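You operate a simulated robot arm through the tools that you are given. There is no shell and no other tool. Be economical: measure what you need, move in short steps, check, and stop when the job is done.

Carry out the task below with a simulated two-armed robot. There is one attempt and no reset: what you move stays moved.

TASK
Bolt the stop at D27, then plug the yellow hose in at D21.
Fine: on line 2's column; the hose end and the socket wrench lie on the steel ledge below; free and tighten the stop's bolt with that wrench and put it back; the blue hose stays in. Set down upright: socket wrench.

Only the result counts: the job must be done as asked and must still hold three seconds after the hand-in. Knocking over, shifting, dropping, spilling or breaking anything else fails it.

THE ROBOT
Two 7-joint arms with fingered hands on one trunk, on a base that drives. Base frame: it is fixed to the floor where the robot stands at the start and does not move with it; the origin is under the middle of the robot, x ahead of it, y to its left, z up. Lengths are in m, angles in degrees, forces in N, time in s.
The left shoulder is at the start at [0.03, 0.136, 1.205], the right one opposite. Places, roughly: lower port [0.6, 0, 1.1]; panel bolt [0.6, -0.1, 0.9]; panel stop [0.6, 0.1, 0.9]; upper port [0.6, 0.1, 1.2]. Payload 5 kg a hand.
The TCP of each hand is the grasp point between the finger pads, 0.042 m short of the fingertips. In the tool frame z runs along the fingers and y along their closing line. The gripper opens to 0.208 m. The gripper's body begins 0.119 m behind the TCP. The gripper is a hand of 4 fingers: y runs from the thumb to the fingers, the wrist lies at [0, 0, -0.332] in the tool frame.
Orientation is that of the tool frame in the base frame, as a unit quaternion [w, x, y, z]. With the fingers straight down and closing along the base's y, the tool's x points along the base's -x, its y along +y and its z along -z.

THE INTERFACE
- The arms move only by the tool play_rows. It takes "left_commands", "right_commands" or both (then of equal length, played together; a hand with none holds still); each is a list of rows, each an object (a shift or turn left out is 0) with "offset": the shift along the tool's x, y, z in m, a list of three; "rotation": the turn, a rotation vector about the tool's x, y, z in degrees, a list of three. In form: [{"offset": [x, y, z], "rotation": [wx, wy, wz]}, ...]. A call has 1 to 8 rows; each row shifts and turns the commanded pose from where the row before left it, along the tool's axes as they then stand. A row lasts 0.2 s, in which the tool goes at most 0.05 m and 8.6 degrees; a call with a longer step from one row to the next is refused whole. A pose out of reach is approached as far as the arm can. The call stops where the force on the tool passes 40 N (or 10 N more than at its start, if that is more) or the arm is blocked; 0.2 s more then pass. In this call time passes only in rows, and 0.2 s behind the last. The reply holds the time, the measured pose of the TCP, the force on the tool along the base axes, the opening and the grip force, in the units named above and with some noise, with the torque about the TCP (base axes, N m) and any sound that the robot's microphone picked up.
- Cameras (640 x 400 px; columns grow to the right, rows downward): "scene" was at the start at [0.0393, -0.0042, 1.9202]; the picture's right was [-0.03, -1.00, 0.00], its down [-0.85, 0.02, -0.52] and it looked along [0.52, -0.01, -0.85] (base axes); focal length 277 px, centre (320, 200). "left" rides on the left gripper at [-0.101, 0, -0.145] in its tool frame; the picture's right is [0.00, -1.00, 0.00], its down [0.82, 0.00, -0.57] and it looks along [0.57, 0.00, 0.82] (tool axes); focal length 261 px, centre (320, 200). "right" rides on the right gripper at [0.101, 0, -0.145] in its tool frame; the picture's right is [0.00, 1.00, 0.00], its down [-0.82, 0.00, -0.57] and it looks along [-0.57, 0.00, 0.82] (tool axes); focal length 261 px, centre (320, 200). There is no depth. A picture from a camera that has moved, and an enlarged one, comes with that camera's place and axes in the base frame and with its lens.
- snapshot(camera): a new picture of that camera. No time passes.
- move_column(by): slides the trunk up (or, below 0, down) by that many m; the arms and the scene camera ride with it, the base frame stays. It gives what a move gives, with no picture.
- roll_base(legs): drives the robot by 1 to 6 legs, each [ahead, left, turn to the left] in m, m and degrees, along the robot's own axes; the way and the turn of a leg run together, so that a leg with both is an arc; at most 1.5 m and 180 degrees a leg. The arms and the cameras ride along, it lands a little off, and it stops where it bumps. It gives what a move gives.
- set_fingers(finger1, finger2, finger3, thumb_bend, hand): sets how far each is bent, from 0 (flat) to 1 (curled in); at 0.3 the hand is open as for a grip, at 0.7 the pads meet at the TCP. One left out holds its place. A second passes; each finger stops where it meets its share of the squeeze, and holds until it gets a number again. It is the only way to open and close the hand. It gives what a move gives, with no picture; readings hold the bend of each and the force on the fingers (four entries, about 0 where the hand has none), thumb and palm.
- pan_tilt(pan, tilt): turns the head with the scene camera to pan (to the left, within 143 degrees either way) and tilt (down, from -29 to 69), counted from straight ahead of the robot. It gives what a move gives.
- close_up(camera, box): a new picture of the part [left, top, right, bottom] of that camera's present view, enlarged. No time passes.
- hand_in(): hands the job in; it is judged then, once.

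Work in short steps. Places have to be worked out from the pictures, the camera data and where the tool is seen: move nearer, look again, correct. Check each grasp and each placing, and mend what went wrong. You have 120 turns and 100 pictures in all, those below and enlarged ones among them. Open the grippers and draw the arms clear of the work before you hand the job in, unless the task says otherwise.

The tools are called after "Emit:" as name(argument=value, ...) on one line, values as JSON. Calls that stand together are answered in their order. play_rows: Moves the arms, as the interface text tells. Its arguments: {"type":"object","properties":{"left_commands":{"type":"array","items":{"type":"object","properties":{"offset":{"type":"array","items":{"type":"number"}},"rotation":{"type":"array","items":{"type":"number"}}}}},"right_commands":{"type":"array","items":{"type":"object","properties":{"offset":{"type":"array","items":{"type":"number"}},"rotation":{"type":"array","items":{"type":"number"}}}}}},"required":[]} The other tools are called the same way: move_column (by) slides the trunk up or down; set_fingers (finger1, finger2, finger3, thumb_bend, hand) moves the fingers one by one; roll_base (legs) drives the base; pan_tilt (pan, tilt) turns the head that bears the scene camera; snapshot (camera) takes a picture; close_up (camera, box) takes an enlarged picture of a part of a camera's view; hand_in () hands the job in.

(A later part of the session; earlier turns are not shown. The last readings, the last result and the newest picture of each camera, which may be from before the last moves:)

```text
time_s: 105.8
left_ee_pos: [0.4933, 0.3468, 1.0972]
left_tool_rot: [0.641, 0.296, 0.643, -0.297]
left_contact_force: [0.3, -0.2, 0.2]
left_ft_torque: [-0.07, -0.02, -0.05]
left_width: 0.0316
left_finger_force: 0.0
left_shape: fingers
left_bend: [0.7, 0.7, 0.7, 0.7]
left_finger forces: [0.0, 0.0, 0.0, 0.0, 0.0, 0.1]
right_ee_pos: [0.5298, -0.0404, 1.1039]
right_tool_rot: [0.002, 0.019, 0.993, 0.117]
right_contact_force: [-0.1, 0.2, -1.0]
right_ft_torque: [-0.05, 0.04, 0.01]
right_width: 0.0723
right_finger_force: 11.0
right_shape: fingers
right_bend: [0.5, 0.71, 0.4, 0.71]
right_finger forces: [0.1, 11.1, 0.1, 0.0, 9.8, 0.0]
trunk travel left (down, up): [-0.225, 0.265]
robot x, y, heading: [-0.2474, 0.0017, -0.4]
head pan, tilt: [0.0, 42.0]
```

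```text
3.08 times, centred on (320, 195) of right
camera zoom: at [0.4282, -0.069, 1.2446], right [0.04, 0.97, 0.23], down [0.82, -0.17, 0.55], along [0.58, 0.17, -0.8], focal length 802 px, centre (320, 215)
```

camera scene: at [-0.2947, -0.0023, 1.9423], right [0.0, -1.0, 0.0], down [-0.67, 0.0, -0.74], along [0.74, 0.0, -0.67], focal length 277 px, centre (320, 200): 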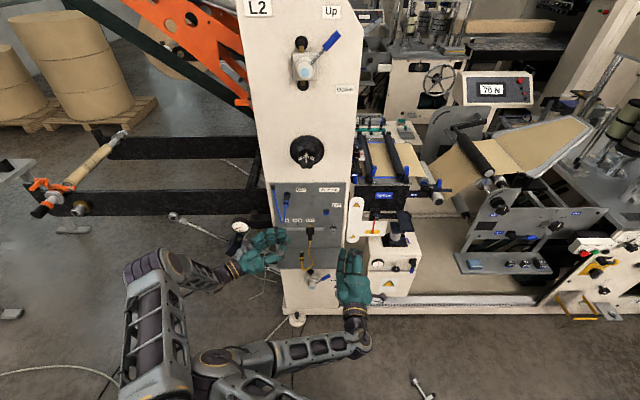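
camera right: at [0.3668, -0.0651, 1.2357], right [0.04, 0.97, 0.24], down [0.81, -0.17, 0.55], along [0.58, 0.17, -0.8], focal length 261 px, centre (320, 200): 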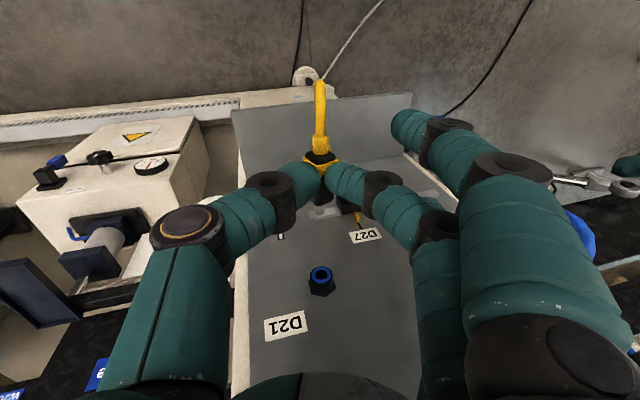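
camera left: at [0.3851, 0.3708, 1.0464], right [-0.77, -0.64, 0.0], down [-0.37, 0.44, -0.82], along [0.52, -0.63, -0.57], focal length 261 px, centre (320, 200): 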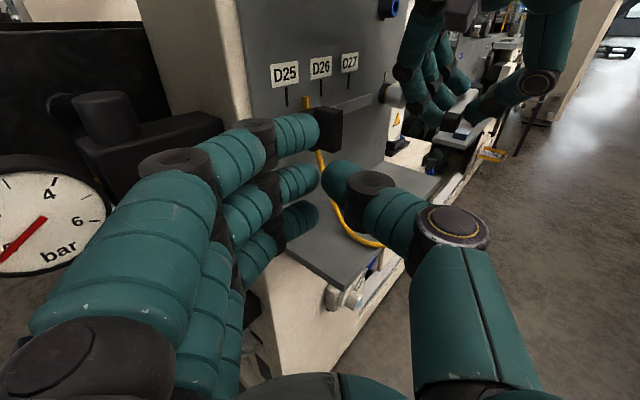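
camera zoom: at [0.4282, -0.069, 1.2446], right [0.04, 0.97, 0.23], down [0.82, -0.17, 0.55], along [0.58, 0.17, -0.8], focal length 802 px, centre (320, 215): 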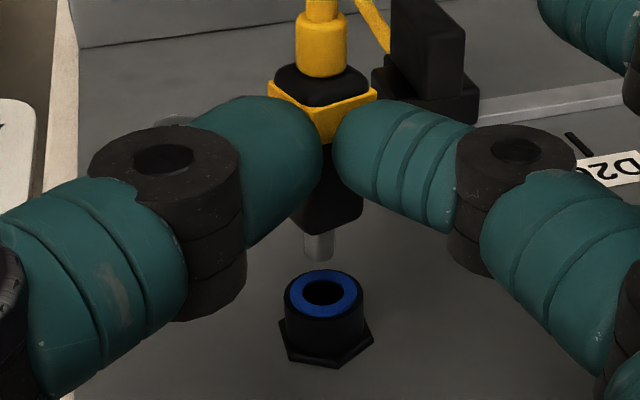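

Pin and port are aligned within ~1–2 mm. I correct a 2.5° yaw and push in slowly.

Emit:
play_rows(right_commands=[{"offset": [0, -0.002, 0], "rotation": [0, 0, -2.4]}, {"offset": [-0.008, 0, 0]}, {"offset": [-0.008, 0, 0]}, {"offset": [-0.005, 0, 0]}, {"offset": [-0.005, 0, 0]}])

Emit:
close_up(camera="right", box=[260, 130, 380, 260])

```text
time_s: 107.0
left_ee_pos: [0.494, 0.3473, 1.0976]
left_tool_rot: [0.641, 0.296, 0.643, -0.297]
left_contact_force: [-0.5, 0.1, -0.2]
left_ft_torque: [-0.03, 0.01, 0.05]
left_width: 0.0317
left_finger_force: 0.1
left_shape: fingers
left_bend: [0.7, 0.7, 0.7, 0.7]
left_finger forces: [0.0, 0.0, 0.1, 0.0, 0.0, 0.0]
right_ee_pos: [0.554, -0.0411, 1.1047]
right_tool_rot: [0.005, -0.002, 0.993, 0.118]
right_contact_force: [-0.1, -0.6, 0.5]
right_ft_torque: [-0.03, -0.01, -0.01]
right_width: 0.0726
right_finger_force: 10.1
right_shape: fingers
right_bend: [0.5, 0.71, 0.4, 0.71]
right_finger forces: [0.0, 11.0, 0.0, 0.0, 9.9, 0.1]
trunk travel left (down, up): [-0.225, 0.265]
robot x, y, heading: [-0.2489, -0.0005, -0.2]
head pan, tilt: [0.0, 42.0]
```

```text
3.08 times, centred on (320, 195) of right
camera zoom: at [0.4529, -0.0748, 1.2441], right [0.0, 0.97, 0.23], down [0.82, -0.14, 0.56], along [0.58, 0.19, -0.79], focal length 802 px, centre (320, 215)
```

zoom: 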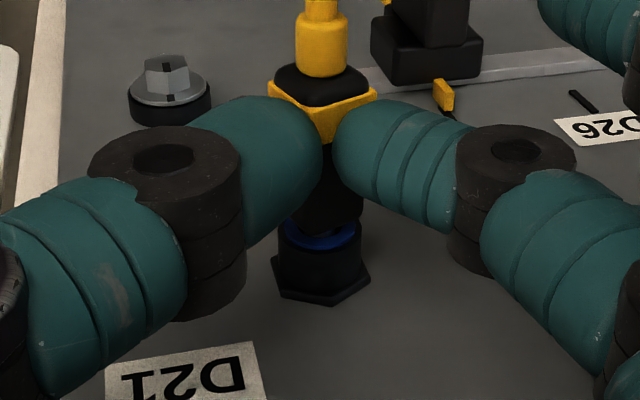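

The pin has entered the port with no force. I push further until it seats.

Emit:
play_rows(right_commands=[{"offset": [-0.005, 0, 0]}, {"offset": [-0.005, 0, 0]}, {"offset": [-0.005, 0, 0]}])

```text
time_s: 107.7
left_ee_pos: [0.4891, 0.3463, 1.0992]
left_tool_rot: [0.642, 0.296, 0.642, -0.297]
left_contact_force: [-0.4, -0.1, -0.9]
left_ft_torque: [0.01, 0.04, -0.05]
left_width: 0.0314
left_finger_force: 0.1
left_shape: fingers
left_bend: [0.7, 0.7, 0.7, 0.7]
left_finger forces: [0.1, 0.1, 0.0, 0.1, 0.0, 0.0]
right_ee_pos: [0.5543, -0.0435, 1.1052]
right_tool_rot: [0.0, -0.003, 0.993, 0.117]
right_contact_force: [-24.2, -3.5, 8.4]
right_ft_torque: [0.06, -4.71, -1.17]
right_width: 0.0726
right_finger_force: 23.7
right_shape: fingers
right_bend: [0.5, 0.71, 0.4, 0.72]
right_finger forces: [0.0, 11.8, 0.0, 0.1, 10.8, 24.4]
trunk travel left (down, up): [-0.225, 0.265]
robot x, y, heading: [-0.2491, -0.0026, -0.2]
head pan, tilt: [0.0, 42.0]
stopped in row 3 (right hand): the force on the tool passed its limit at 45 N (the readings are from after the stop); the commanded pose is now the measured one
```

The palm (24 N, ~0.2 m above TCP) touched the column. I loosen the pinch slightly and lean the hand back 10° about the plug point, then continue pushing.

Emit:
set_fingers(hand="right", thumb_bend=0.715, finger2=0.74)

Emit:
play_rows(right_commands=[{"offset": [0.0017, 0, 0], "rotation": [0, -2.5, 0]}, {"offset": [0.0017, 0, 0], "rotation": [0, -2.5, 0]}, {"offset": [0.0017, 0, 0], "rotation": [0, -2.5, 0]}, {"offset": [0.0017, 0, 0], "rotation": [0, -2.5, 0]}, {"offset": [0.0017, 0, 0], "rotation": [0, -2.5, 0]}])

Emit:
close_up(camera="right", box=[260, 130, 380, 260])

```text
time_s: 108.7
left_ee_pos: [0.4899, 0.3474, 1.0995]
left_tool_rot: [0.642, 0.296, 0.642, -0.296]
left_contact_force: [0.7, 0.4, -0.2]
left_ft_torque: [-0.03, 0.0, -0.01]
left_width: 0.0315
left_finger_force: 0.1
left_shape: fingers
left_bend: [0.7, 0.7, 0.7, 0.7]
left_finger forces: [0.0, 0.1, 0.0, 0.0, 0.0, 0.1]
right_ee_pos: [0.5551, -0.0429, 1.1047]
right_tool_rot: [0.002, -0.003, 0.993, 0.117]
right_contact_force: [-32.0, -4.7, 10.6]
right_ft_torque: [0.39, -4.54, -1.21]
right_width: 0.073
right_finger_force: 21.2
right_shape: fingers
right_bend: [0.5, 0.71, 0.4, 0.71]
right_finger forces: [0.0, 8.2, 0.1, 0.0, 8.2, 25.4]
trunk travel left (down, up): [-0.225, 0.265]
robot x, y, heading: [-0.2542, 0.0037, -0.2]
head pan, tilt: [0.0, 42.0]
```

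```text
time_s: 109.8
left_ee_pos: [0.4924, 0.3477, 1.0969]
left_tool_rot: [0.641, 0.295, 0.643, -0.297]
left_contact_force: [-0.2, 0.4, 0.1]
left_ft_torque: [0.01, -0.03, -0.01]
left_width: 0.0317
left_finger_force: 0.0
left_shape: fingers
left_bend: [0.7, 0.7, 0.7, 0.7]
left_finger forces: [0.1, 0.0, 0.0, 0.0, 0.0, 0.0]
right_ee_pos: [0.5495, -0.0431, 1.1029]
right_tool_rot: [0.11, 0.011, 0.987, 0.117]
right_contact_force: [3.3, 3.5, -0.7]
right_ft_torque: [0.01, -0.01, 0.09]
right_width: 0.0739
right_finger_force: 10.0
right_shape: fingers
right_bend: [0.5, 0.71, 0.4, 0.7]
right_finger forces: [0.2, 13.0, 0.1, 0.1, 6.4, 0.1]
trunk travel left (down, up): [-0.225, 0.265]
robot x, y, heading: [-0.2482, -0.004, -0.1]
head pan, tilt: [0.0, 42.0]
```

```text
3.08 times, centred on (320, 195) of right
camera zoom: at [0.4227, -0.0688, 1.2179], right [0.0, 0.97, 0.23], down [0.68, -0.17, 0.72], along [0.74, 0.16, -0.66], focal length 802 px, centre (320, 215)
```

zoom: 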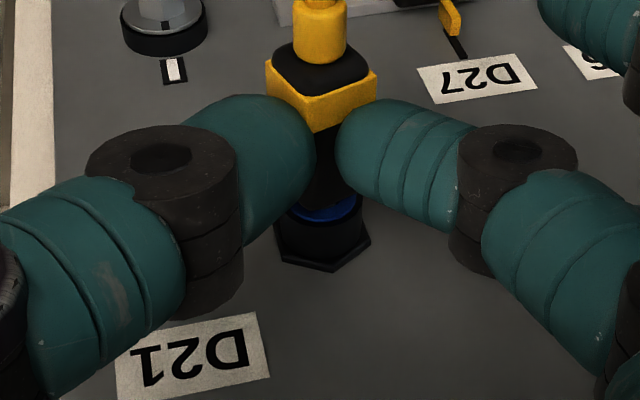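

Hand is clear and the plug still in the port. I restore the grip and push along +x.

Emit:
set_fingers(hand="right", thumb_bend=0.735, finger2=0.765)

Emit:
play_rows(right_commands=[{"offset": [-0.0039, 0, 0.0009]}, {"offset": [-0.0039, 0, 0.0009]}, {"offset": [-0.0039, 0, 0.0009]}, {"offset": [-0.0039, 0, 0.0009]}])

```text
time_s: 110.8
left_ee_pos: [0.4927, 0.3474, 1.0972]
left_tool_rot: [0.641, 0.296, 0.643, -0.297]
left_contact_force: [0.2, -0.8, 0.0]
left_ft_torque: [0.0, -0.02, 0.02]
left_width: 0.0314
left_finger_force: 0.1
left_shape: fingers
left_bend: [0.7, 0.7, 0.7, 0.7]
left_finger forces: [0.0, 0.1, 0.0, 0.0, 0.0, 0.1]
right_ee_pos: [0.5516, -0.0429, 1.1032]
right_tool_rot: [0.109, 0.01, 0.987, 0.116]
right_contact_force: [6.1, 2.1, 0.1]
right_ft_torque: [0.09, -0.16, 0.0]
right_width: 0.0728
right_finger_force: 10.3
right_shape: fingers
right_bend: [0.5, 0.71, 0.4, 0.71]
right_finger forces: [0.0, 12.1, 0.1, 0.0, 7.5, 0.0]
trunk travel left (down, up): [-0.225, 0.265]
robot x, y, heading: [-0.2487, 0.0013, -0.1]
head pan, tilt: [0.0, 42.0]
```

```text
time_s: 111.8
left_ee_pos: [0.4913, 0.347, 1.0983]
left_tool_rot: [0.641, 0.296, 0.643, -0.297]
left_contact_force: [0.4, 0.0, -0.3]
left_ft_torque: [-0.04, -0.05, -0.12]
left_width: 0.0317
left_finger_force: 0.0
left_shape: fingers
left_bend: [0.7, 0.7, 0.7, 0.7]
left_finger forces: [0.1, 0.0, 0.1, 0.0, 0.0, 0.1]
right_ee_pos: [0.5567, -0.0407, 1.0987]
right_tool_rot: [0.102, 0.009, 0.988, 0.115]
right_contact_force: [-19.7, -4.3, 13.1]
right_ft_torque: [0.59, 0.11, 0.85]
right_width: 0.0719
right_finger_force: 16.5
right_shape: fingers
right_bend: [0.5, 0.71, 0.4, 0.72]
right_finger forces: [0.1, 11.7, 9.3, 0.0, 12.3, 0.0]
trunk travel left (down, up): [-0.225, 0.265]
robot x, y, heading: [-0.246, -0.0032, -0.2]
head pan, tilt: [0.0, 42.0]
stopped in row 4 (right hand): the force on the tool passed its limit at 44 N (the readings are from after the stop); the commanded pose is now the measured one
```

Finger 3 now touches the panel (9 N). I release, shift the grip ~15 mm back behind the yellow collar, re-pinch and look.

Emit:
set_fingers(hand="right", thumb_bend=0.66, finger2=0.66)

Emit:
play_rows(right_commands=[{"offset": [0.008, 0, -0.0018]}, {"offset": [0.008, 0, -0.0018]}])

Emit:
close_up(camera="right", box=[260, 110, 380, 260])

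```text
time_s: 112.8
left_ee_pos: [0.4889, 0.3477, 1.0987]
left_tool_rot: [0.641, 0.296, 0.643, -0.297]
left_contact_force: [0.0, -0.1, -0.2]
left_ft_torque: [-0.02, 0.04, -0.02]
left_width: 0.0317
left_finger_force: 0.0
left_shape: fingers
left_bend: [0.7, 0.7, 0.7, 0.7]
left_finger forces: [0.0, 0.1, 0.0, 0.1, 0.1, 0.0]
right_ee_pos: [0.5558, -0.0406, 1.1006]
right_tool_rot: [0.103, 0.009, 0.988, 0.115]
right_contact_force: [-23.8, -2.9, 6.0]
right_ft_torque: [0.15, 0.17, 2.18]
right_width: 0.0808
right_finger_force: 13.3
right_shape: fingers
right_bend: [0.5, 0.67, 0.4, 0.66]
right_finger forces: [0.0, 3.7, 22.6, 0.1, 0.1, 0.0]
trunk travel left (down, up): [-0.225, 0.265]
robot x, y, heading: [-0.2508, 0.0028, -0.1]
head pan, tilt: [0.0, 42.0]
```

```text
time_s: 113.4
left_ee_pos: [0.4928, 0.3471, 1.0967]
left_tool_rot: [0.641, 0.296, 0.643, -0.297]
left_contact_force: [-0.9, -0.2, -1.0]
left_ft_torque: [0.01, 0.01, 0.02]
left_width: 0.0316
left_finger_force: 0.2
left_shape: fingers
left_bend: [0.7, 0.7, 0.7, 0.7]
left_finger forces: [0.0, 0.1, 0.1, 0.1, 0.1, 0.0]
right_ee_pos: [0.5431, -0.0419, 1.1009]
right_tool_rot: [0.105, 0.008, 0.988, 0.115]
right_contact_force: [0.2, 0.7, 0.3]
right_ft_torque: [-0.01, -0.08, -0.05]
right_width: 0.0809
right_finger_force: 0.2
right_shape: fingers
right_bend: [0.5, 0.66, 0.4, 0.66]
right_finger forces: [0.0, 0.7, 0.0, 0.0, 0.0, 0.0]
trunk travel left (down, up): [-0.225, 0.265]
robot x, y, heading: [-0.2541, -0.0003, -0.0]
head pan, tilt: [0.0, 42.0]
```

```text
2.67 times, centred on (320, 185) of right
camera zoom: at [0.4165, -0.068, 1.2173], right [0.0, 0.97, 0.23], down [0.68, -0.17, 0.71], along [0.73, 0.16, -0.66], focal length 695 px, centre (320, 240)
```

zoom: 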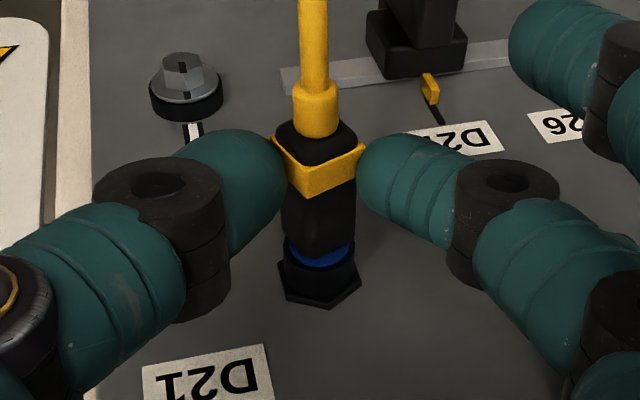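

The plug sits straight in the port on its own. To make sure it's fully seated, I grip behind the yellow collar and push.

Emit:
play_rows(right_commands=[{"offset": [0.0135, 0, -0.003]}])

Emit:
set_fingers(hand="right", thumb_bend=0.73, finger2=0.76)

Emit:
play_rows(right_commands=[{"offset": [-0.0039, 0, 0.0009]}, {"offset": [-0.0039, 0, 0.0009]}, {"offset": [-0.0039, 0, 0.0009]}, {"offset": [-0.0039, 0, 0.0009]}, {"offset": [-0.0039, 0, 0.0009]}])

Emit:
close_up(camera="right", box=[260, 110, 380, 260])

```text
time_s: 113.8
left_ee_pos: [0.4908, 0.3472, 1.0971]
left_tool_rot: [0.642, 0.295, 0.643, -0.296]
left_contact_force: [0.0, 0.7, 0.9]
left_ft_torque: [0.06, 0.01, 0.07]
left_width: 0.0318
left_finger_force: 0.0
left_shape: fingers
left_bend: [0.7, 0.7, 0.7, 0.7]
left_finger forces: [0.0, 0.0, 0.0, 0.0, 0.0, 0.0]
right_ee_pos: [0.529, -0.0413, 1.1005]
right_tool_rot: [0.104, 0.009, 0.988, 0.115]
right_contact_force: [-0.1, -0.5, 0.1]
right_ft_torque: [-0.01, -0.09, -0.02]
right_width: 0.0812
right_finger_force: 0.1
right_shape: fingers
right_bend: [0.5, 0.66, 0.4, 0.66]
right_finger forces: [0.0, 0.3, 0.1, 0.1, 0.1, 0.1]
trunk travel left (down, up): [-0.225, 0.265]
robot x, y, heading: [-0.2486, -0.0026, -0.2]
head pan, tilt: [0.0, 42.0]
```

```text
time_s: 114.8
left_ee_pos: [0.4916, 0.3471, 1.0973]
left_tool_rot: [0.641, 0.295, 0.643, -0.297]
left_contact_force: [-0.2, 0.4, -0.4]
left_ft_torque: [0.0, 0.01, 0.02]
left_width: 0.0318
left_finger_force: 0.2
left_shape: fingers
left_bend: [0.7, 0.7, 0.7, 0.7]
left_finger forces: [0.0, 0.0, 0.0, 0.1, 0.0, 0.0]
right_ee_pos: [0.5293, -0.0407, 1.0998]
right_tool_rot: [0.103, 0.008, 0.988, 0.115]
right_contact_force: [-5.9, -0.2, 1.1]
right_ft_torque: [0.06, 0.19, 0.09]
right_width: 0.0726
right_finger_force: 11.1
right_shape: fingers
right_bend: [0.5, 0.71, 0.4, 0.71]
right_finger forces: [0.0, 12.2, 0.0, 0.0, 9.2, 0.0]
trunk travel left (down, up): [-0.225, 0.265]
robot x, y, heading: [-0.2513, 0.0024, -0.0]
head pan, tilt: [0.0, 42.0]
```

```text
time_s: 116.0
left_ee_pos: [0.4908, 0.3481, 1.0974]
left_tool_rot: [0.641, 0.296, 0.643, -0.297]
left_contact_force: [0.0, 0.4, -0.5]
left_ft_torque: [0.04, 0.0, 0.02]
left_width: 0.0316
left_finger_force: 0.1
left_shape: fingers
left_bend: [0.7, 0.7, 0.7, 0.7]
left_finger forces: [0.0, 0.1, 0.0, 0.0, 0.0, 0.0]
right_ee_pos: [0.548, -0.0401, 1.0996]
right_tool_rot: [0.104, 0.007, 0.988, 0.115]
right_contact_force: [-8.1, 0.4, 3.8]
right_ft_torque: [0.09, 0.26, 0.16]
right_width: 0.0703
right_finger_force: 11.4
right_shape: fingers
right_bend: [0.5, 0.71, 0.4, 0.72]
right_finger forces: [0.1, 12.8, 0.1, 0.0, 9.7, 0.0]
trunk travel left (down, up): [-0.225, 0.265]
robot x, y, heading: [-0.2491, -0.0006, -0.4]
head pan, tilt: [0.0, 42.0]
```

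```text
2.67 times, centred on (320, 185) of right
camera zoom: at [0.4215, -0.0679, 1.2165], right [0.0, 0.97, 0.23], down [0.68, -0.17, 0.71], along [0.73, 0.16, -0.67], focal length 695 px, centre (320, 240)
```

zoom: 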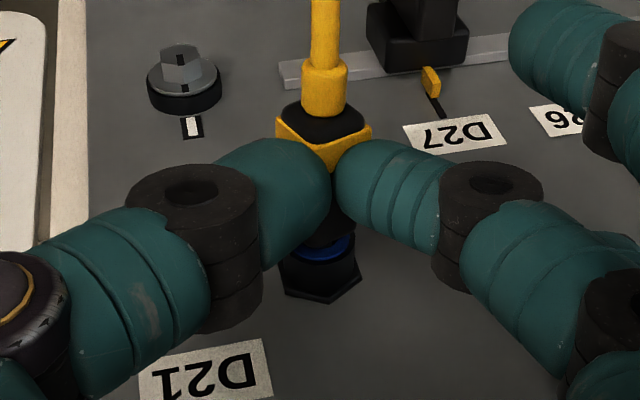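

The pads slid along the plug at ~8 N. I grip more firmly here and push once more.

Emit:
set_fingers(hand="right", thumb_bend=0.8, finger2=0.83)

Emit:
play_rows(right_commands=[{"offset": [-0.0029, 0, 0.0006]}, {"offset": [-0.0029, 0, 0.0006]}])

```text
time_s: 117.0
left_ee_pos: [0.4922, 0.3463, 1.098]
left_tool_rot: [0.641, 0.296, 0.643, -0.297]
left_contact_force: [0.2, 0.0, 0.1]
left_ft_torque: [0.02, 0.01, -0.01]
left_width: 0.0318
left_finger_force: 0.0
left_shape: fingers
left_bend: [0.7, 0.7, 0.7, 0.7]
left_finger forces: [0.0, 0.1, 0.1, 0.0, 0.1, 0.0]
right_ee_pos: [0.5484, -0.0426, 1.0998]
right_tool_rot: [0.104, 0.008, 0.988, 0.116]
right_contact_force: [-0.6, -10.9, 5.6]
right_ft_torque: [-0.26, -0.13, -0.36]
right_width: 0.0633
right_finger_force: 18.7
right_shape: fingers
right_bend: [0.5, 0.71, 0.4, 0.77]
right_finger forces: [0.1, 14.9, 0.0, 0.0, 22.3, 0.0]
trunk travel left (down, up): [-0.225, 0.265]
robot x, y, heading: [-0.2469, -0.0012, 0.0]
head pan, tilt: [0.0, 42.0]
```

```text
time_s: 117.6
left_ee_pos: [0.4902, 0.3472, 1.099]
left_tool_rot: [0.641, 0.297, 0.642, -0.297]
left_contact_force: [0.0, -0.1, 0.0]
left_ft_torque: [0.03, 0.0, -0.01]
left_width: 0.0319
left_finger_force: 0.0
left_shape: fingers
left_bend: [0.7, 0.7, 0.7, 0.7]
left_finger forces: [0.0, 0.0, 0.0, 0.0, 0.0, 0.1]
right_ee_pos: [0.5521, -0.0427, 1.1002]
right_tool_rot: [0.103, 0.008, 0.988, 0.117]
right_contact_force: [-12.8, -13.7, 8.3]
right_ft_torque: [-0.32, 0.19, -0.23]
right_width: 0.0631
right_finger_force: 21.0
right_shape: fingers
right_bend: [0.5, 0.65, 0.4, 0.77]
right_finger forces: [0.0, 14.1, 0.1, 0.1, 28.1, 0.0]
trunk travel left (down, up): [-0.225, 0.265]
robot x, y, heading: [-0.2486, -0.0001, -0.1]
head pan, tilt: [0.0, 42.0]
```

Pushed with 13 N, the plug doesn't move further: it is seated. I release and retreat up and back.

Emit:
set_fingers(hand="right", thumb_bend=0.58, finger2=0.58, finger1=0.45)

Emit:
play_rows(right_commands=[{"offset": [0.004, 0, -0.025]}, {"offset": [0.004, 0, -0.03]}, {"offset": [0.03, 0, -0.03]}, {"offset": [0.045, 0, 0]}, {"offset": [0.045, 0, 0]}, {"offset": [0.045, 0, 0]}, {"offset": [0, -0.045, 0]}, {"offset": [0, -0.045, 0]}])

Emit:
close_up(camera="left", box=[380, 50, 500, 150])

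```text
time_s: 118.6
left_ee_pos: [0.4919, 0.3483, 1.0971]
left_tool_rot: [0.641, 0.297, 0.642, -0.297]
left_contact_force: [0.2, 0.4, 0.0]
left_ft_torque: [-0.01, 0.01, -0.01]
left_width: 0.0315
left_finger_force: 0.1
left_shape: fingers
left_bend: [0.7, 0.7, 0.7, 0.7]
left_finger forces: [0.1, 0.1, 0.0, 0.0, 0.1, 0.0]
right_ee_pos: [0.5547, -0.0408, 1.0985]
right_tool_rot: [0.103, 0.008, 0.988, 0.116]
right_contact_force: [-1.2, 1.6, -0.7]
right_ft_torque: [0.0, 0.05, 0.28]
right_width: 0.1147
right_finger_force: 0.9
right_shape: fingers
right_bend: [0.45, 0.57, 0.4, 0.57]
right_finger forces: [0.0, 0.1, 1.9, 0.1, 0.0, 0.0]
trunk travel left (down, up): [-0.225, 0.265]
robot x, y, heading: [-0.2533, -0.0037, -0.2]
head pan, tilt: [0.0, 42.0]
```

```text
time_s: 120.4
left_ee_pos: [0.4911, 0.3476, 1.0971]
left_tool_rot: [0.641, 0.295, 0.644, -0.296]
left_contact_force: [-0.4, 0.4, 0.6]
left_ft_torque: [0.05, 0.05, 0.07]
left_width: 0.0314
left_finger_force: 0.0
left_shape: fingers
left_bend: [0.7, 0.7, 0.7, 0.7]
left_finger forces: [0.1, 0.0, 0.0, 0.1, 0.0, 0.0]
right_ee_pos: [0.3676, -0.1402, 1.1256]
right_tool_rot: [0.104, 0.007, 0.988, 0.116]
right_contact_force: [-0.4, 0.1, 0.2]
right_ft_torque: [-0.02, -0.03, -0.03]
right_width: 0.1152
right_finger_force: 0.1
right_shape: fingers
right_bend: [0.45, 0.57, 0.4, 0.57]
right_finger forces: [0.1, 0.1, 0.1, 0.1, 0.0, 0.0]
trunk travel left (down, up): [-0.225, 0.265]
robot x, y, heading: [-0.2475, -0.0018, -0.0]
head pan, tilt: [0.0, 42.0]
```

```text
4.00 times, centred on (440, 100) of left
camera zoom: at [0.3966, 0.4568, 1.1984], right [-0.76, -0.65, 0.01], down [-0.38, 0.43, -0.82], along [0.53, -0.63, -0.57], focal length 1043 px, centre (-160, 600)
```

zoom: 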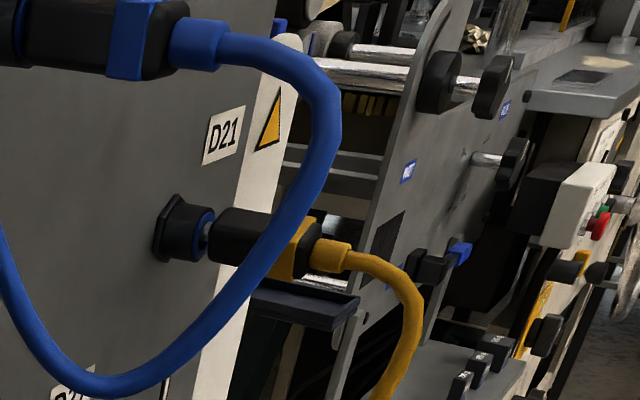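

The side view shows ~5 mm of pin still visible, so it isn't fully home. I return along the same path to grip firmly behind the collar and push again.

Emit:
play_rows(right_commands=[{"offset": [0, 0.0443, 0]}, {"offset": [0, 0.0444, 0]}, {"offset": [-0.0373, 0, 0]}, {"offset": [-0.0373, 0, 0]}, {"offset": [-0.0373, 0, 0]}, {"offset": [-0.0371, 0, 0]}, {"offset": [0, 0, 0.04]}, {"offset": [0, 0, 0.0405]}])

Emit:
set_fingers(hand="right", thumb_bend=0.8, finger2=0.83)

Emit:
play_rows(right_commands=[{"offset": [-0.0039, 0, 0.0008]}, {"offset": [-0.0039, 0, 0.0008]}, {"offset": [-0.0039, 0, 0.0008]}])

```text
time_s: 122.2
left_ee_pos: [0.4926, 0.3471, 1.0962]
left_tool_rot: [0.64, 0.296, 0.644, -0.298]
left_contact_force: [0.9, -0.9, 0.1]
left_ft_torque: [-0.01, 0.02, -0.06]
left_width: 0.0317
left_finger_force: 0.0
left_shape: fingers
left_bend: [0.7, 0.7, 0.7, 0.7]
left_finger forces: [0.0, 0.0, 0.0, 0.1, 0.1, 0.0]
right_ee_pos: [0.531, -0.0421, 1.0971]
right_tool_rot: [0.104, 0.008, 0.988, 0.116]
right_contact_force: [1.9, -1.0, -0.1]
right_ft_torque: [0.02, 0.14, 0.01]
right_width: 0.1155
right_finger_force: 0.1
right_shape: fingers
right_bend: [0.45, 0.57, 0.4, 0.57]
right_finger forces: [0.0, 0.1, 0.0, 0.0, 0.1, 0.0]
trunk travel left (down, up): [-0.225, 0.265]
robot x, y, heading: [-0.2487, -0.0019, -0.4]
head pan, tilt: [0.0, 42.0]
```

```text
time_s: 123.2
left_ee_pos: [0.4907, 0.3474, 1.0978]
left_tool_rot: [0.641, 0.296, 0.643, -0.297]
left_contact_force: [0.2, -0.4, -1.2]
left_ft_torque: [-0.03, 0.0, 0.01]
left_width: 0.0316
left_finger_force: 0.0
left_shape: fingers
left_bend: [0.7, 0.7, 0.7, 0.7]
left_finger forces: [0.0, 0.0, 0.0, 0.0, 0.1, 0.0]
right_ee_pos: [0.5308, -0.0428, 1.0979]
right_tool_rot: [0.104, 0.008, 0.988, 0.116]
right_contact_force: [-4.6, -1.3, 2.6]
right_ft_torque: [-0.03, 0.16, 0.08]
right_width: 0.0741
right_finger_force: 13.2
right_shape: fingers
right_bend: [0.45, 0.66, 0.4, 0.77]
right_finger forces: [0.0, 13.3, 0.1, 0.1, 13.5, 0.0]
trunk travel left (down, up): [-0.225, 0.265]
robot x, y, heading: [-0.2507, 0.0005, -0.1]
head pan, tilt: [0.0, 42.0]
```

```text
time_s: 124.0
left_ee_pos: [0.491, 0.3461, 1.0968]
left_tool_rot: [0.64, 0.296, 0.644, -0.297]
left_contact_force: [1.1, -0.5, 1.2]
left_ft_torque: [-0.03, 0.02, 0.0]
left_width: 0.0313
left_finger_force: 0.0
left_shape: fingers
left_bend: [0.7, 0.7, 0.7, 0.7]
left_finger forces: [0.0, 0.1, 0.0, 0.1, 0.0, 0.1]
right_ee_pos: [0.5431, -0.0443, 1.1]
right_tool_rot: [0.106, 0.009, 0.988, 0.115]
right_contact_force: [-8.2, -7.5, 5.8]
right_ft_torque: [-0.06, 0.13, -0.12]
right_width: 0.0727
right_finger_force: 17.4
right_shape: fingers
right_bend: [0.45, 0.66, 0.4, 0.78]
right_finger forces: [0.1, 14.2, 0.0, 0.0, 20.7, 0.0]
trunk travel left (down, up): [-0.225, 0.265]
robot x, y, heading: [-0.2489, 0.0008, -0.1]
head pan, tilt: [0.0, 42.0]
```

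Friction pinch isn't enough. I'll close the fingers on the hose cuff right behind the plug body so they push on its rear shoulder.

Emit:
set_fingers(hand="right", thumb_bend=0.62, finger2=0.6)

Emit:
play_rows(right_commands=[{"offset": [0.015, 0.002, -0.003]}, {"offset": [0.0155, 0, -0.003]}])

Emit:
set_fingers(hand="right", thumb_bend=0.78, finger2=0.8)

Emit:
close_up(camera="right", box=[260, 110, 380, 260])

```text
time_s: 125.0
left_ee_pos: [0.4917, 0.3479, 1.0971]
left_tool_rot: [0.641, 0.296, 0.643, -0.297]
left_contact_force: [0.8, -0.4, 0.3]
left_ft_torque: [0.0, 0.02, 0.02]
left_width: 0.0319
left_finger_force: 0.2
left_shape: fingers
left_bend: [0.7, 0.7, 0.7, 0.7]
left_finger forces: [0.0, 0.1, 0.0, 0.0, 0.0, 0.1]
right_ee_pos: [0.5425, -0.0423, 1.0987]
right_tool_rot: [0.103, 0.009, 0.988, 0.116]
right_contact_force: [-0.2, -0.3, 0.5]
right_ft_torque: [0.03, -0.01, -0.02]
right_width: 0.1024
right_finger_force: 0.1
right_shape: fingers
right_bend: [0.45, 0.6, 0.4, 0.62]
right_finger forces: [0.1, 0.0, 0.0, 0.0, 0.0, 0.0]
trunk travel left (down, up): [-0.225, 0.265]
robot x, y, heading: [-0.2508, -0.0021, -0.2]
head pan, tilt: [0.0, 42.0]
```

```text
time_s: 125.6
left_ee_pos: [0.4921, 0.3469, 1.0964]
left_tool_rot: [0.641, 0.295, 0.644, -0.296]
left_contact_force: [-0.4, 0.3, -0.5]
left_ft_torque: [-0.02, 0.01, 0.0]
left_width: 0.0313
left_finger_force: 0.2
left_shape: fingers
left_bend: [0.7, 0.7, 0.7, 0.7]
left_finger forces: [0.0, 0.0, 0.0, 0.0, 0.0, 0.0]
right_ee_pos: [0.5119, -0.0404, 1.0989]
right_tool_rot: [0.104, 0.008, 0.988, 0.115]
right_contact_force: [0.2, 0.5, 0.1]
right_ft_torque: [0.02, 0.03, -0.01]
right_width: 0.1027
right_finger_force: 0.0
right_shape: fingers
right_bend: [0.45, 0.6, 0.4, 0.62]
right_finger forces: [0.1, 0.0, 0.1, 0.0, 0.0, 0.0]
trunk travel left (down, up): [-0.225, 0.265]
robot x, y, heading: [-0.2497, 0.0002, 0.0]
head pan, tilt: [0.0, 42.0]
```

```text
time_s: 126.6
left_ee_pos: [0.4909, 0.348, 1.0966]
left_tool_rot: [0.641, 0.296, 0.643, -0.297]
left_contact_force: [-0.7, -0.6, 0.0]
left_ft_torque: [-0.02, -0.03, 0.0]
left_width: 0.0316
left_finger_force: 0.0
left_shape: fingers
left_bend: [0.7, 0.7, 0.7, 0.7]
left_finger forces: [0.0, 0.0, 0.1, 0.1, 0.0, 0.0]
right_ee_pos: [0.5108, -0.0405, 1.0983]
right_tool_rot: [0.102, 0.009, 0.988, 0.115]
right_contact_force: [0.1, -0.3, 0.0]
right_ft_torque: [-0.03, 0.01, 0.03]
right_width: 0.0781
right_finger_force: 0.0
right_shape: fingers
right_bend: [0.45, 0.73, 0.4, 0.74]
right_finger forces: [0.0, 0.1, 0.0, 0.0, 0.0, 0.0]
trunk travel left (down, up): [-0.225, 0.265]
robot x, y, heading: [-0.2488, -0.0001, -0.2]
head pan, tilt: [0.0, 42.0]
```

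```text
2.67 times, centred on (320, 185) of right
camera zoom: at [0.3839, -0.0675, 1.215], right [0.0, 0.97, 0.23], down [0.69, -0.17, 0.71], along [0.73, 0.16, -0.67], focal length 695 px, centre (320, 240)
```

zoom: 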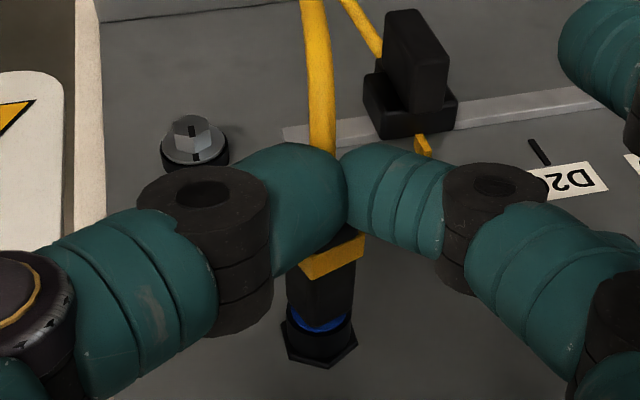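

Thumb and finger 2 are closed right behind the plug body. I push forward.

Emit:
play_rows(right_commands=[{"offset": [-0.0049, 0, 0.001]}, {"offset": [-0.0049, 0, 0.001]}, {"offset": [-0.0049, 0, 0.001]}, {"offset": [-0.0049, 0, 0.001]}, {"offset": [-0.0049, 0, 0.001]}, {"offset": [-0.0049, 0, 0.001]}])

```text
time_s: 127.7
left_ee_pos: [0.4905, 0.3466, 1.0967]
left_tool_rot: [0.641, 0.294, 0.644, -0.296]
left_contact_force: [1.0, 0.2, -0.7]
left_ft_torque: [-0.03, -0.05, -0.06]
left_width: 0.0316
left_finger_force: 0.1
left_shape: fingers
left_bend: [0.7, 0.7, 0.7, 0.7]
left_finger forces: [0.0, 0.1, 0.0, 0.1, 0.1, 0.0]
right_ee_pos: [0.5237, -0.0404, 1.0934]
right_tool_rot: [0.093, 0.007, 0.989, 0.114]
right_contact_force: [-14.1, -2.0, 3.7]
right_ft_torque: [-0.06, 0.46, 0.05]
right_width: 0.0768
right_finger_force: 0.1
right_shape: fingers
right_bend: [0.45, 0.75, 0.4, 0.76]
right_finger forces: [0.0, 0.1, 0.0, 0.0, 0.0, 0.0]
trunk travel left (down, up): [-0.225, 0.265]
robot x, y, heading: [-0.2486, -0.0013, -0.0]
head pan, tilt: [0.0, 42.0]
stopped in row 5 (right hand): the force on the tool passed its limit at 44 N (the readings are from after the stop); the commanded pose is now the measured one
```

A push of over 40 N was applied on the plug's rear. I release, retreat, and check the seating from the side.

Emit:
set_fingers(hand="right", thumb_bend=0.55, finger2=0.55)

Emit:
play_rows(right_commands=[{"offset": [0.004, 0, -0.025]}, {"offset": [0.004, 0, -0.03]}, {"offset": [0.03, 0, -0.03]}, {"offset": [0.045, 0, 0]}, {"offset": [0.045, 0, 0]}, {"offset": [0, -0.045, 0]}, {"offset": [0, -0.045, 0]}, {"offset": [0, -0.045, 0]}])

Emit:
close_up(camera="left", box=[380, 50, 500, 150])

```text
time_s: 128.7
left_ee_pos: [0.4906, 0.3475, 1.0967]
left_tool_rot: [0.641, 0.296, 0.643, -0.297]
left_contact_force: [0.0, -1.6, 0.2]
left_ft_torque: [0.01, 0.02, 0.01]
left_width: 0.0318
left_finger_force: 0.1
left_shape: fingers
left_bend: [0.7, 0.7, 0.7, 0.7]
left_finger forces: [0.1, 0.1, 0.1, 0.1, 0.0, 0.1]
right_ee_pos: [0.5257, -0.0401, 1.0941]
right_tool_rot: [0.096, 0.008, 0.989, 0.114]
right_contact_force: [0.5, -0.2, -0.5]
right_ft_torque: [0.0, -0.01, -0.01]
right_width: 0.12
right_finger_force: 0.0
right_shape: fingers
right_bend: [0.45, 0.55, 0.4, 0.55]
right_finger forces: [0.0, 0.0, 0.0, 0.0, 0.1, 0.0]
trunk travel left (down, up): [-0.225, 0.265]
robot x, y, heading: [-0.2519, 0.0015, -0.1]
head pan, tilt: [0.0, 42.0]
```

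```text
time_s: 130.5
left_ee_pos: [0.4913, 0.3454, 1.0972]
left_tool_rot: [0.64, 0.297, 0.643, -0.297]
left_contact_force: [1.1, -1.7, 0.4]
left_ft_torque: [0.07, 0.06, 0.06]
left_width: 0.0318
left_finger_force: 0.0
left_shape: fingers
left_bend: [0.7, 0.7, 0.7, 0.7]
left_finger forces: [0.1, 0.1, 0.1, 0.0, 0.0, 0.0]
right_ee_pos: [0.3855, -0.1886, 1.1206]
right_tool_rot: [0.097, 0.006, 0.988, 0.116]
right_contact_force: [0.3, 0.6, -0.3]
right_ft_torque: [0.1, 0.03, 0.03]
right_width: 0.1203
right_finger_force: 0.0
right_shape: fingers
right_bend: [0.45, 0.55, 0.4, 0.55]
right_finger forces: [0.1, 0.0, 0.0, 0.0, 0.1, 0.0]
trunk travel left (down, up): [-0.225, 0.265]
robot x, y, heading: [-0.2509, 0.0017, -0.1]
head pan, tilt: [0.0, 42.0]
```

```text
4.00 times, centred on (440, 100) of left
camera zoom: at [0.3971, 0.4548, 1.1986], right [-0.76, -0.65, 0.01], down [-0.38, 0.43, -0.82], along [0.53, -0.63, -0.57], focal length 1043 px, centre (-160, 600)
```

zoom: 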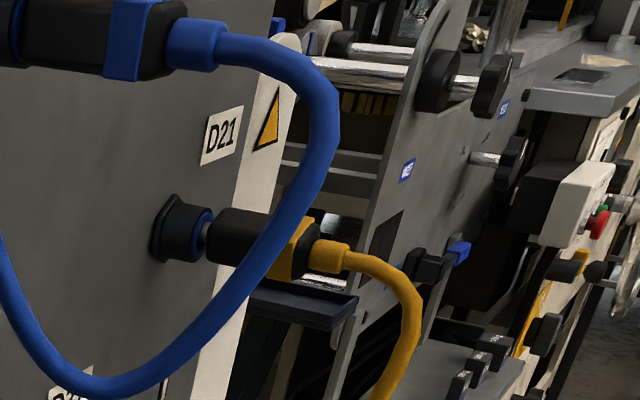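

The plug is at its stop (it didn't move under 44 N) and looks like D20's. With the remaining budget I try to recover the wrench: tilt the head down and use the last picture on it.

Emit:
pan_tilt(pan=0, tilt=62)

Emit:
close_up(camera="scene", box=[360, 245, 460, 325])

```text
time_s: 131.4
left_ee_pos: [0.4913, 0.347, 1.0969]
left_tool_rot: [0.641, 0.296, 0.643, -0.297]
left_contact_force: [-0.3, 0.1, 0.3]
left_ft_torque: [0.0, 0.0, 0.01]
left_width: 0.0319
left_finger_force: 0.1
left_shape: fingers
left_bend: [0.7, 0.7, 0.7, 0.7]
left_finger forces: [0.0, 0.0, 0.1, 0.1, 0.1, 0.0]
right_ee_pos: [0.3843, -0.187, 1.1208]
right_tool_rot: [0.096, 0.008, 0.989, 0.114]
right_contact_force: [-0.2, 0.7, -1.3]
right_ft_torque: [0.0, -0.01, -0.05]
right_width: 0.1207
right_finger_force: 0.1
right_shape: fingers
right_bend: [0.45, 0.55, 0.4, 0.55]
right_finger forces: [0.0, 0.1, 0.0, 0.1, 0.0, 0.0]
trunk travel left (down, up): [-0.225, 0.265]
robot x, y, heading: [-0.2505, -0.0004, 0.1]
head pan, tilt: [0.0, 62.0]
```

```text
5.00 times, centred on (410, 285) of scene
camera zoom: at [-0.2155, -0.0031, 1.9162], right [0.0, -1.0, 0.0], down [-0.88, 0.0, -0.47], along [0.47, 0.0, -0.88], focal length 1385 px, centre (-130, -225)
```

zoom: 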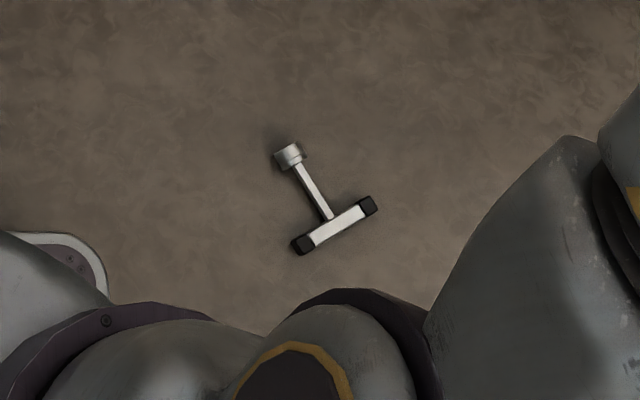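

The wrench lies flat on the floor: bar centre ≈[0.118, −0.619], socket toward [0.207, −0.569]. No pictures remain, so I proceed by geometry: retract the left hand, level and yaw the right hand (+61.6°).

Emit:
play_rows(left_commands=[{"offset": [0, 0, -0.045]}, {"offset": [0, 0, -0.045]}, {"offset": [0, 0, -0.045]}, {"offset": [0, 0, -0.03]}, {}, {}, {}, {}], right_commands=[{"rotation": [0, 5.5, 0]}, {"rotation": [0, 5.5, 0]}, {"rotation": [6.5, 0, 0]}, {"rotation": [6.5, 0, 0]}, {"rotation": [0, 0, 8]}, {"rotation": [0, 0, 8]}, {"rotation": [0, 0, 8]}, {"rotation": [0, 0, 8]}])

Emit:
play_rows(right_commands=[{"rotation": [0, 0, 8]}, {"rotation": [0, 0, 8]}, {"rotation": [0, 0, 8]}, {"rotation": [0, 0, 5.6]}])

Emit:
roll_base(legs=[[0, -0.15, 0]])

Emit:
move_column(by=-0.22)

```text
time_s: 133.2
left_ee_pos: [0.385, 0.4749, 1.097]
left_tool_rot: [0.641, 0.296, 0.643, -0.297]
left_contact_force: [-0.6, 1.1, -0.3]
left_ft_torque: [0.0, 0.0, -0.03]
left_width: 0.0316
left_finger_force: 0.0
left_shape: fingers
left_bend: [0.7, 0.7, 0.7, 0.7]
left_finger forces: [0.0, 0.0, 0.1, 0.0, 0.0, 0.0]
right_ee_pos: [0.3847, -0.1854, 1.1213]
right_tool_rot: [0.001, 0.273, 0.962, 0.002]
right_contact_force: [-0.1, 0.4, 0.1]
right_ft_torque: [-0.04, 0.01, 0.01]
right_width: 0.1204
right_finger_force: 0.0
right_shape: fingers
right_bend: [0.45, 0.55, 0.4, 0.55]
right_finger forces: [0.1, 0.1, 0.0, 0.0, 0.0, 0.1]
trunk travel left (down, up): [-0.225, 0.265]
robot x, y, heading: [-0.2523, -0.0002, -0.1]
head pan, tilt: [0.0, 62.0]
```

```text
time_s: 134.2
left_ee_pos: [0.3845, 0.474, 1.098]
left_tool_rot: [0.641, 0.296, 0.643, -0.297]
left_contact_force: [-0.5, 0.0, 0.3]
left_ft_torque: [0.01, -0.04, -0.02]
left_width: 0.0318
left_finger_force: 0.1
left_shape: fingers
left_bend: [0.7, 0.7, 0.7, 0.7]
left_finger forces: [0.0, 0.1, 0.1, 0.1, 0.1, 0.1]
right_ee_pos: [0.3853, -0.1861, 1.1212]
right_tool_rot: [0.001, 0.51, 0.86, 0.002]
right_contact_force: [0.1, 1.1, 0.2]
right_ft_torque: [0.0, -0.01, -0.01]
right_width: 0.1203
right_finger_force: 0.0
right_shape: fingers
right_bend: [0.45, 0.55, 0.4, 0.55]
right_finger forces: [0.0, 0.0, 0.0, 0.1, 0.0, 0.0]
trunk travel left (down, up): [-0.225, 0.265]
robot x, y, heading: [-0.2524, -0.002, -0.0]
head pan, tilt: [0.0, 62.0]
```

```text
time_s: 135.6
left_ee_pos: [0.3856, 0.3207, 1.099]
left_tool_rot: [0.64, 0.297, 0.643, -0.297]
left_contact_force: [0.0, -0.7, 1.3]
left_ft_torque: [0.07, 0.07, 0.06]
left_width: 0.0315
left_finger_force: 0.0
left_shape: fingers
left_bend: [0.7, 0.7, 0.7, 0.7]
left_finger forces: [0.1, 0.0, 0.1, 0.1, 0.0, 0.1]
right_ee_pos: [0.3847, -0.339, 1.12]
right_tool_rot: [0.0, 0.51, 0.86, 0.002]
right_contact_force: [-0.1, -1.4, 0.1]
right_ft_torque: [0.21, 0.01, 0.01]
right_width: 0.1205
right_finger_force: 0.1
right_shape: fingers
right_bend: [0.45, 0.55, 0.4, 0.55]
right_finger forces: [0.0, 0.0, 0.1, 0.0, 0.0, 0.0]
trunk travel left (down, up): [-0.225, 0.265]
robot x, y, heading: [-0.2505, -0.1528, -0.2]
head pan, tilt: [0.0, 62.0]
```

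```text
time_s: 137.9
left_ee_pos: [0.3847, 0.3227, 0.8772]
left_tool_rot: [0.641, 0.296, 0.643, -0.297]
left_contact_force: [-0.7, -0.4, -0.6]
left_ft_torque: [0.04, 0.05, 0.05]
left_width: 0.0315
left_finger_force: 0.0
left_shape: fingers
left_bend: [0.7, 0.7, 0.7, 0.7]
left_finger forces: [0.1, 0.1, 0.0, 0.1, 0.0, 0.1]
right_ee_pos: [0.3849, -0.3391, 0.9014]
right_tool_rot: [0.001, 0.51, 0.86, 0.002]
right_contact_force: [-0.8, -0.4, -0.2]
right_ft_torque: [0.03, -0.06, 0.01]
right_width: 0.1203
right_finger_force: 0.1
right_shape: fingers
right_bend: [0.45, 0.55, 0.4, 0.55]
right_finger forces: [0.0, 0.0, 0.0, 0.1, 0.1, 0.1]
trunk travel left (down, up): [-0.005, 0.485]
robot x, y, heading: [-0.2524, -0.1521, -0.2]
head pan, tilt: [0.0, 62.0]
```

Now move over the wrench and descend to 0.2 m, with finger 2 curled away to clear the stem.

Emit:
set_fingers(hand="right", finger1=0.55, finger2=1.0, finger3=0.55, thumb_bend=0.55)

Emit:
play_rows(right_commands=[{"offset": [-0.0147, -0.046, 0]}, {"offset": [-0.0147, -0.046, 0]}, {"offset": [-0.0147, -0.046, 0]}, {"offset": [-0.0147, -0.046, 0]}, {"offset": [-0.0147, -0.046, 0]}, {"offset": [-0.0147, -0.046, 0]}, {"offset": [-0.0147, -0.046, 0]}, {"offset": [-0.0147, -0.046, 0]}])

Emit:
play_rows(right_commands=[{"offset": [0, 0, 0.05]}, {"offset": [0, 0, 0.05]}, {"offset": [0, 0, 0.05]}, {"offset": [0, 0, 0.05]}, {"offset": [0, 0, 0.05]}, {"offset": [0, 0, 0.05]}, {"offset": [0, 0, 0.05]}, {"offset": [0, 0, 0.05]}])

Emit:
play_rows(right_commands=[{"offset": [0, 0, 0.05]}, {"offset": [0, 0, 0.05]}, {"offset": [0, 0, 0.05]}, {"offset": [0, 0, 0.05]}, {"offset": [0, 0, 0.05]}, {"offset": [0, 0, 0.05]}])

```text
time_s: 138.9
left_ee_pos: [0.3862, 0.323, 0.8784]
left_tool_rot: [0.641, 0.296, 0.643, -0.297]
left_contact_force: [-0.1, -0.4, -0.1]
left_ft_torque: [0.0, -0.01, 0.02]
left_width: 0.0317
left_finger_force: 0.0
left_shape: fingers
left_bend: [0.7, 0.7, 0.7, 0.7]
left_finger forces: [0.1, 0.0, 0.0, 0.0, 0.1, 0.1]
right_ee_pos: [0.3852, -0.3381, 0.9008]
right_tool_rot: [0.001, 0.51, 0.86, 0.001]
right_contact_force: [0.4, 0.4, 0.0]
right_ft_torque: [-0.02, 0.01, -0.03]
right_width: 0.0958
right_finger_force: 0.0
right_shape: fingers
right_bend: [0.55, 1.0, 0.55, 0.55]
right_finger forces: [0.1, 0.0, 0.1, 0.0, 0.0, 0.0]
trunk travel left (down, up): [-0.005, 0.485]
robot x, y, heading: [-0.2504, -0.1533, -0.4]
head pan, tilt: [0.0, 62.0]
```

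```text
time_s: 140.7
left_ee_pos: [0.3842, 0.3233, 0.8781]
left_tool_rot: [0.642, 0.296, 0.643, -0.296]
left_contact_force: [0.0, 0.0, 0.4]
left_ft_torque: [0.01, 0.07, 0.0]
left_width: 0.0315
left_finger_force: 0.0
left_shape: fingers
left_bend: [0.7, 0.7, 0.7, 0.7]
left_finger forces: [0.0, 0.0, 0.1, 0.1, 0.2, 0.0]
right_ee_pos: [0.118, -0.6199, 0.9007]
right_tool_rot: [0.001, 0.509, 0.861, 0.003]
right_contact_force: [0.3, 0.0, 0.4]
right_ft_torque: [0.06, -0.03, 0.02]
right_width: 0.0952
right_finger_force: 0.0
right_shape: fingers
right_bend: [0.55, 1.0, 0.55, 0.55]
right_finger forces: [0.0, 0.0, 0.0, 0.0, 0.1, 0.1]
trunk travel left (down, up): [-0.005, 0.485]
robot x, y, heading: [-0.2506, -0.1519, -0.1]
head pan, tilt: [0.0, 62.0]
```

```text
time_s: 142.5
left_ee_pos: [0.3859, 0.3209, 0.8779]
left_tool_rot: [0.641, 0.296, 0.643, -0.297]
left_contact_force: [0.5, 0.2, 1.1]
left_ft_torque: [0.02, 0.01, 0.0]
left_width: 0.0317
left_finger_force: 0.0
left_shape: fingers
left_bend: [0.7, 0.7, 0.7, 0.7]
left_finger forces: [0.1, 0.1, 0.0, 0.1, 0.0, 0.0]
right_ee_pos: [0.119, -0.6197, 0.4974]
right_tool_rot: [0.001, 0.509, 0.861, 0.001]
right_contact_force: [0.8, -1.0, -0.2]
right_ft_torque: [0.08, 0.1, -0.01]
right_width: 0.0954
right_finger_force: 0.1
right_shape: fingers
right_bend: [0.55, 1.0, 0.55, 0.55]
right_finger forces: [0.1, 0.0, 0.1, 0.0, 0.0, 0.0]
trunk travel left (down, up): [-0.005, 0.485]
robot x, y, heading: [-0.2518, -0.1514, -0.3]
head pan, tilt: [0.0, 62.0]
```

```text
time_s: 143.9
left_ee_pos: [0.3858, 0.3215, 0.878]
left_tool_rot: [0.641, 0.296, 0.643, -0.297]
left_contact_force: [-0.2, 0.0, 0.6]
left_ft_torque: [0.03, -0.01, 0.03]
left_width: 0.0316
left_finger_force: 0.1
left_shape: fingers
left_bend: [0.7, 0.7, 0.7, 0.7]
left_finger forces: [0.0, 0.0, 0.0, 0.0, 0.1, 0.0]
right_ee_pos: [0.1194, -0.6168, 0.1989]
right_tool_rot: [0.001, 0.51, 0.86, 0.001]
right_contact_force: [0.8, -0.3, 0.8]
right_ft_torque: [0.1, 0.16, -0.02]
right_width: 0.0953
right_finger_force: 0.0
right_shape: fingers
right_bend: [0.55, 1.0, 0.55, 0.55]
right_finger forces: [0.0, 0.0, 0.0, 0.0, 0.1, 0.0]
trunk travel left (down, up): [-0.005, 0.485]
robot x, y, heading: [-0.2484, -0.151, -0.2]
head pan, tilt: [0.0, 62.0]
```

The floor is reachable. I descend to the bar and look for contact.

Emit:
play_rows(right_commands=[{"offset": [0, 0, 0.04]}, {"offset": [0, 0, 0.04]}, {"offset": [0, 0, 0.03]}, {"offset": [0, 0, 0.02]}, {"offset": [0, 0, 0.01]}, {"offset": [0, 0, 0.006]}])

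Emit:
set_fingers(hand="right", finger1=0.8, finger3=0.8, thumb_bend=0.75)

```text
time_s: 145.3
left_ee_pos: [0.3836, 0.3224, 0.8775]
left_tool_rot: [0.641, 0.296, 0.643, -0.297]
left_contact_force: [0.1, -0.1, 0.0]
left_ft_torque: [-0.01, -0.01, 0.0]
left_width: 0.0316
left_finger_force: 0.1
left_shape: fingers
left_bend: [0.7, 0.7, 0.7, 0.7]
left_finger forces: [0.0, 0.1, 0.1, 0.1, 0.1, 0.0]
right_ee_pos: [0.1193, -0.6173, 0.0535]
right_tool_rot: [0.001, 0.51, 0.86, 0.002]
right_contact_force: [0.0, 0.2, -1.8]
right_ft_torque: [0.0, 0.02, 0.05]
right_width: 0.0953
right_finger_force: 0.0
right_shape: fingers
right_bend: [0.55, 1.0, 0.55, 0.55]
right_finger forces: [0.1, 0.1, 0.0, 0.0, 0.0, 0.0]
trunk travel left (down, up): [-0.005, 0.485]
robot x, y, heading: [-0.2484, -0.1505, 0.1]
head pan, tilt: [0.0, 62.0]
```

```text
time_s: 146.3
left_ee_pos: [0.3848, 0.3218, 0.8776]
left_tool_rot: [0.641, 0.296, 0.643, -0.297]
left_contact_force: [-0.3, -0.2, -1.2]
left_ft_torque: [-0.02, -0.01, 0.0]
left_width: 0.0316
left_finger_force: 0.1
left_shape: fingers
left_bend: [0.7, 0.7, 0.7, 0.7]
left_finger forces: [0.0, 0.1, 0.0, 0.0, 0.0, 0.0]
right_ee_pos: [0.1197, -0.6166, 0.0543]
right_tool_rot: [0.0, 0.509, 0.861, 0.002]
right_contact_force: [-0.5, -0.1, 0.2]
right_ft_torque: [-0.01, 0.02, -0.01]
right_width: 0.0411
right_finger_force: 22.6
right_shape: fingers
right_bend: [0.67, 1.0, 0.68, 0.68]
right_finger forces: [11.5, 0.0, 11.2, 0.0, 23.0, 0.0]
trunk travel left (down, up): [-0.005, 0.485]
robot x, y, heading: [-0.2483, -0.1549, -0.1]
head pan, tilt: [0.0, 62.0]
```

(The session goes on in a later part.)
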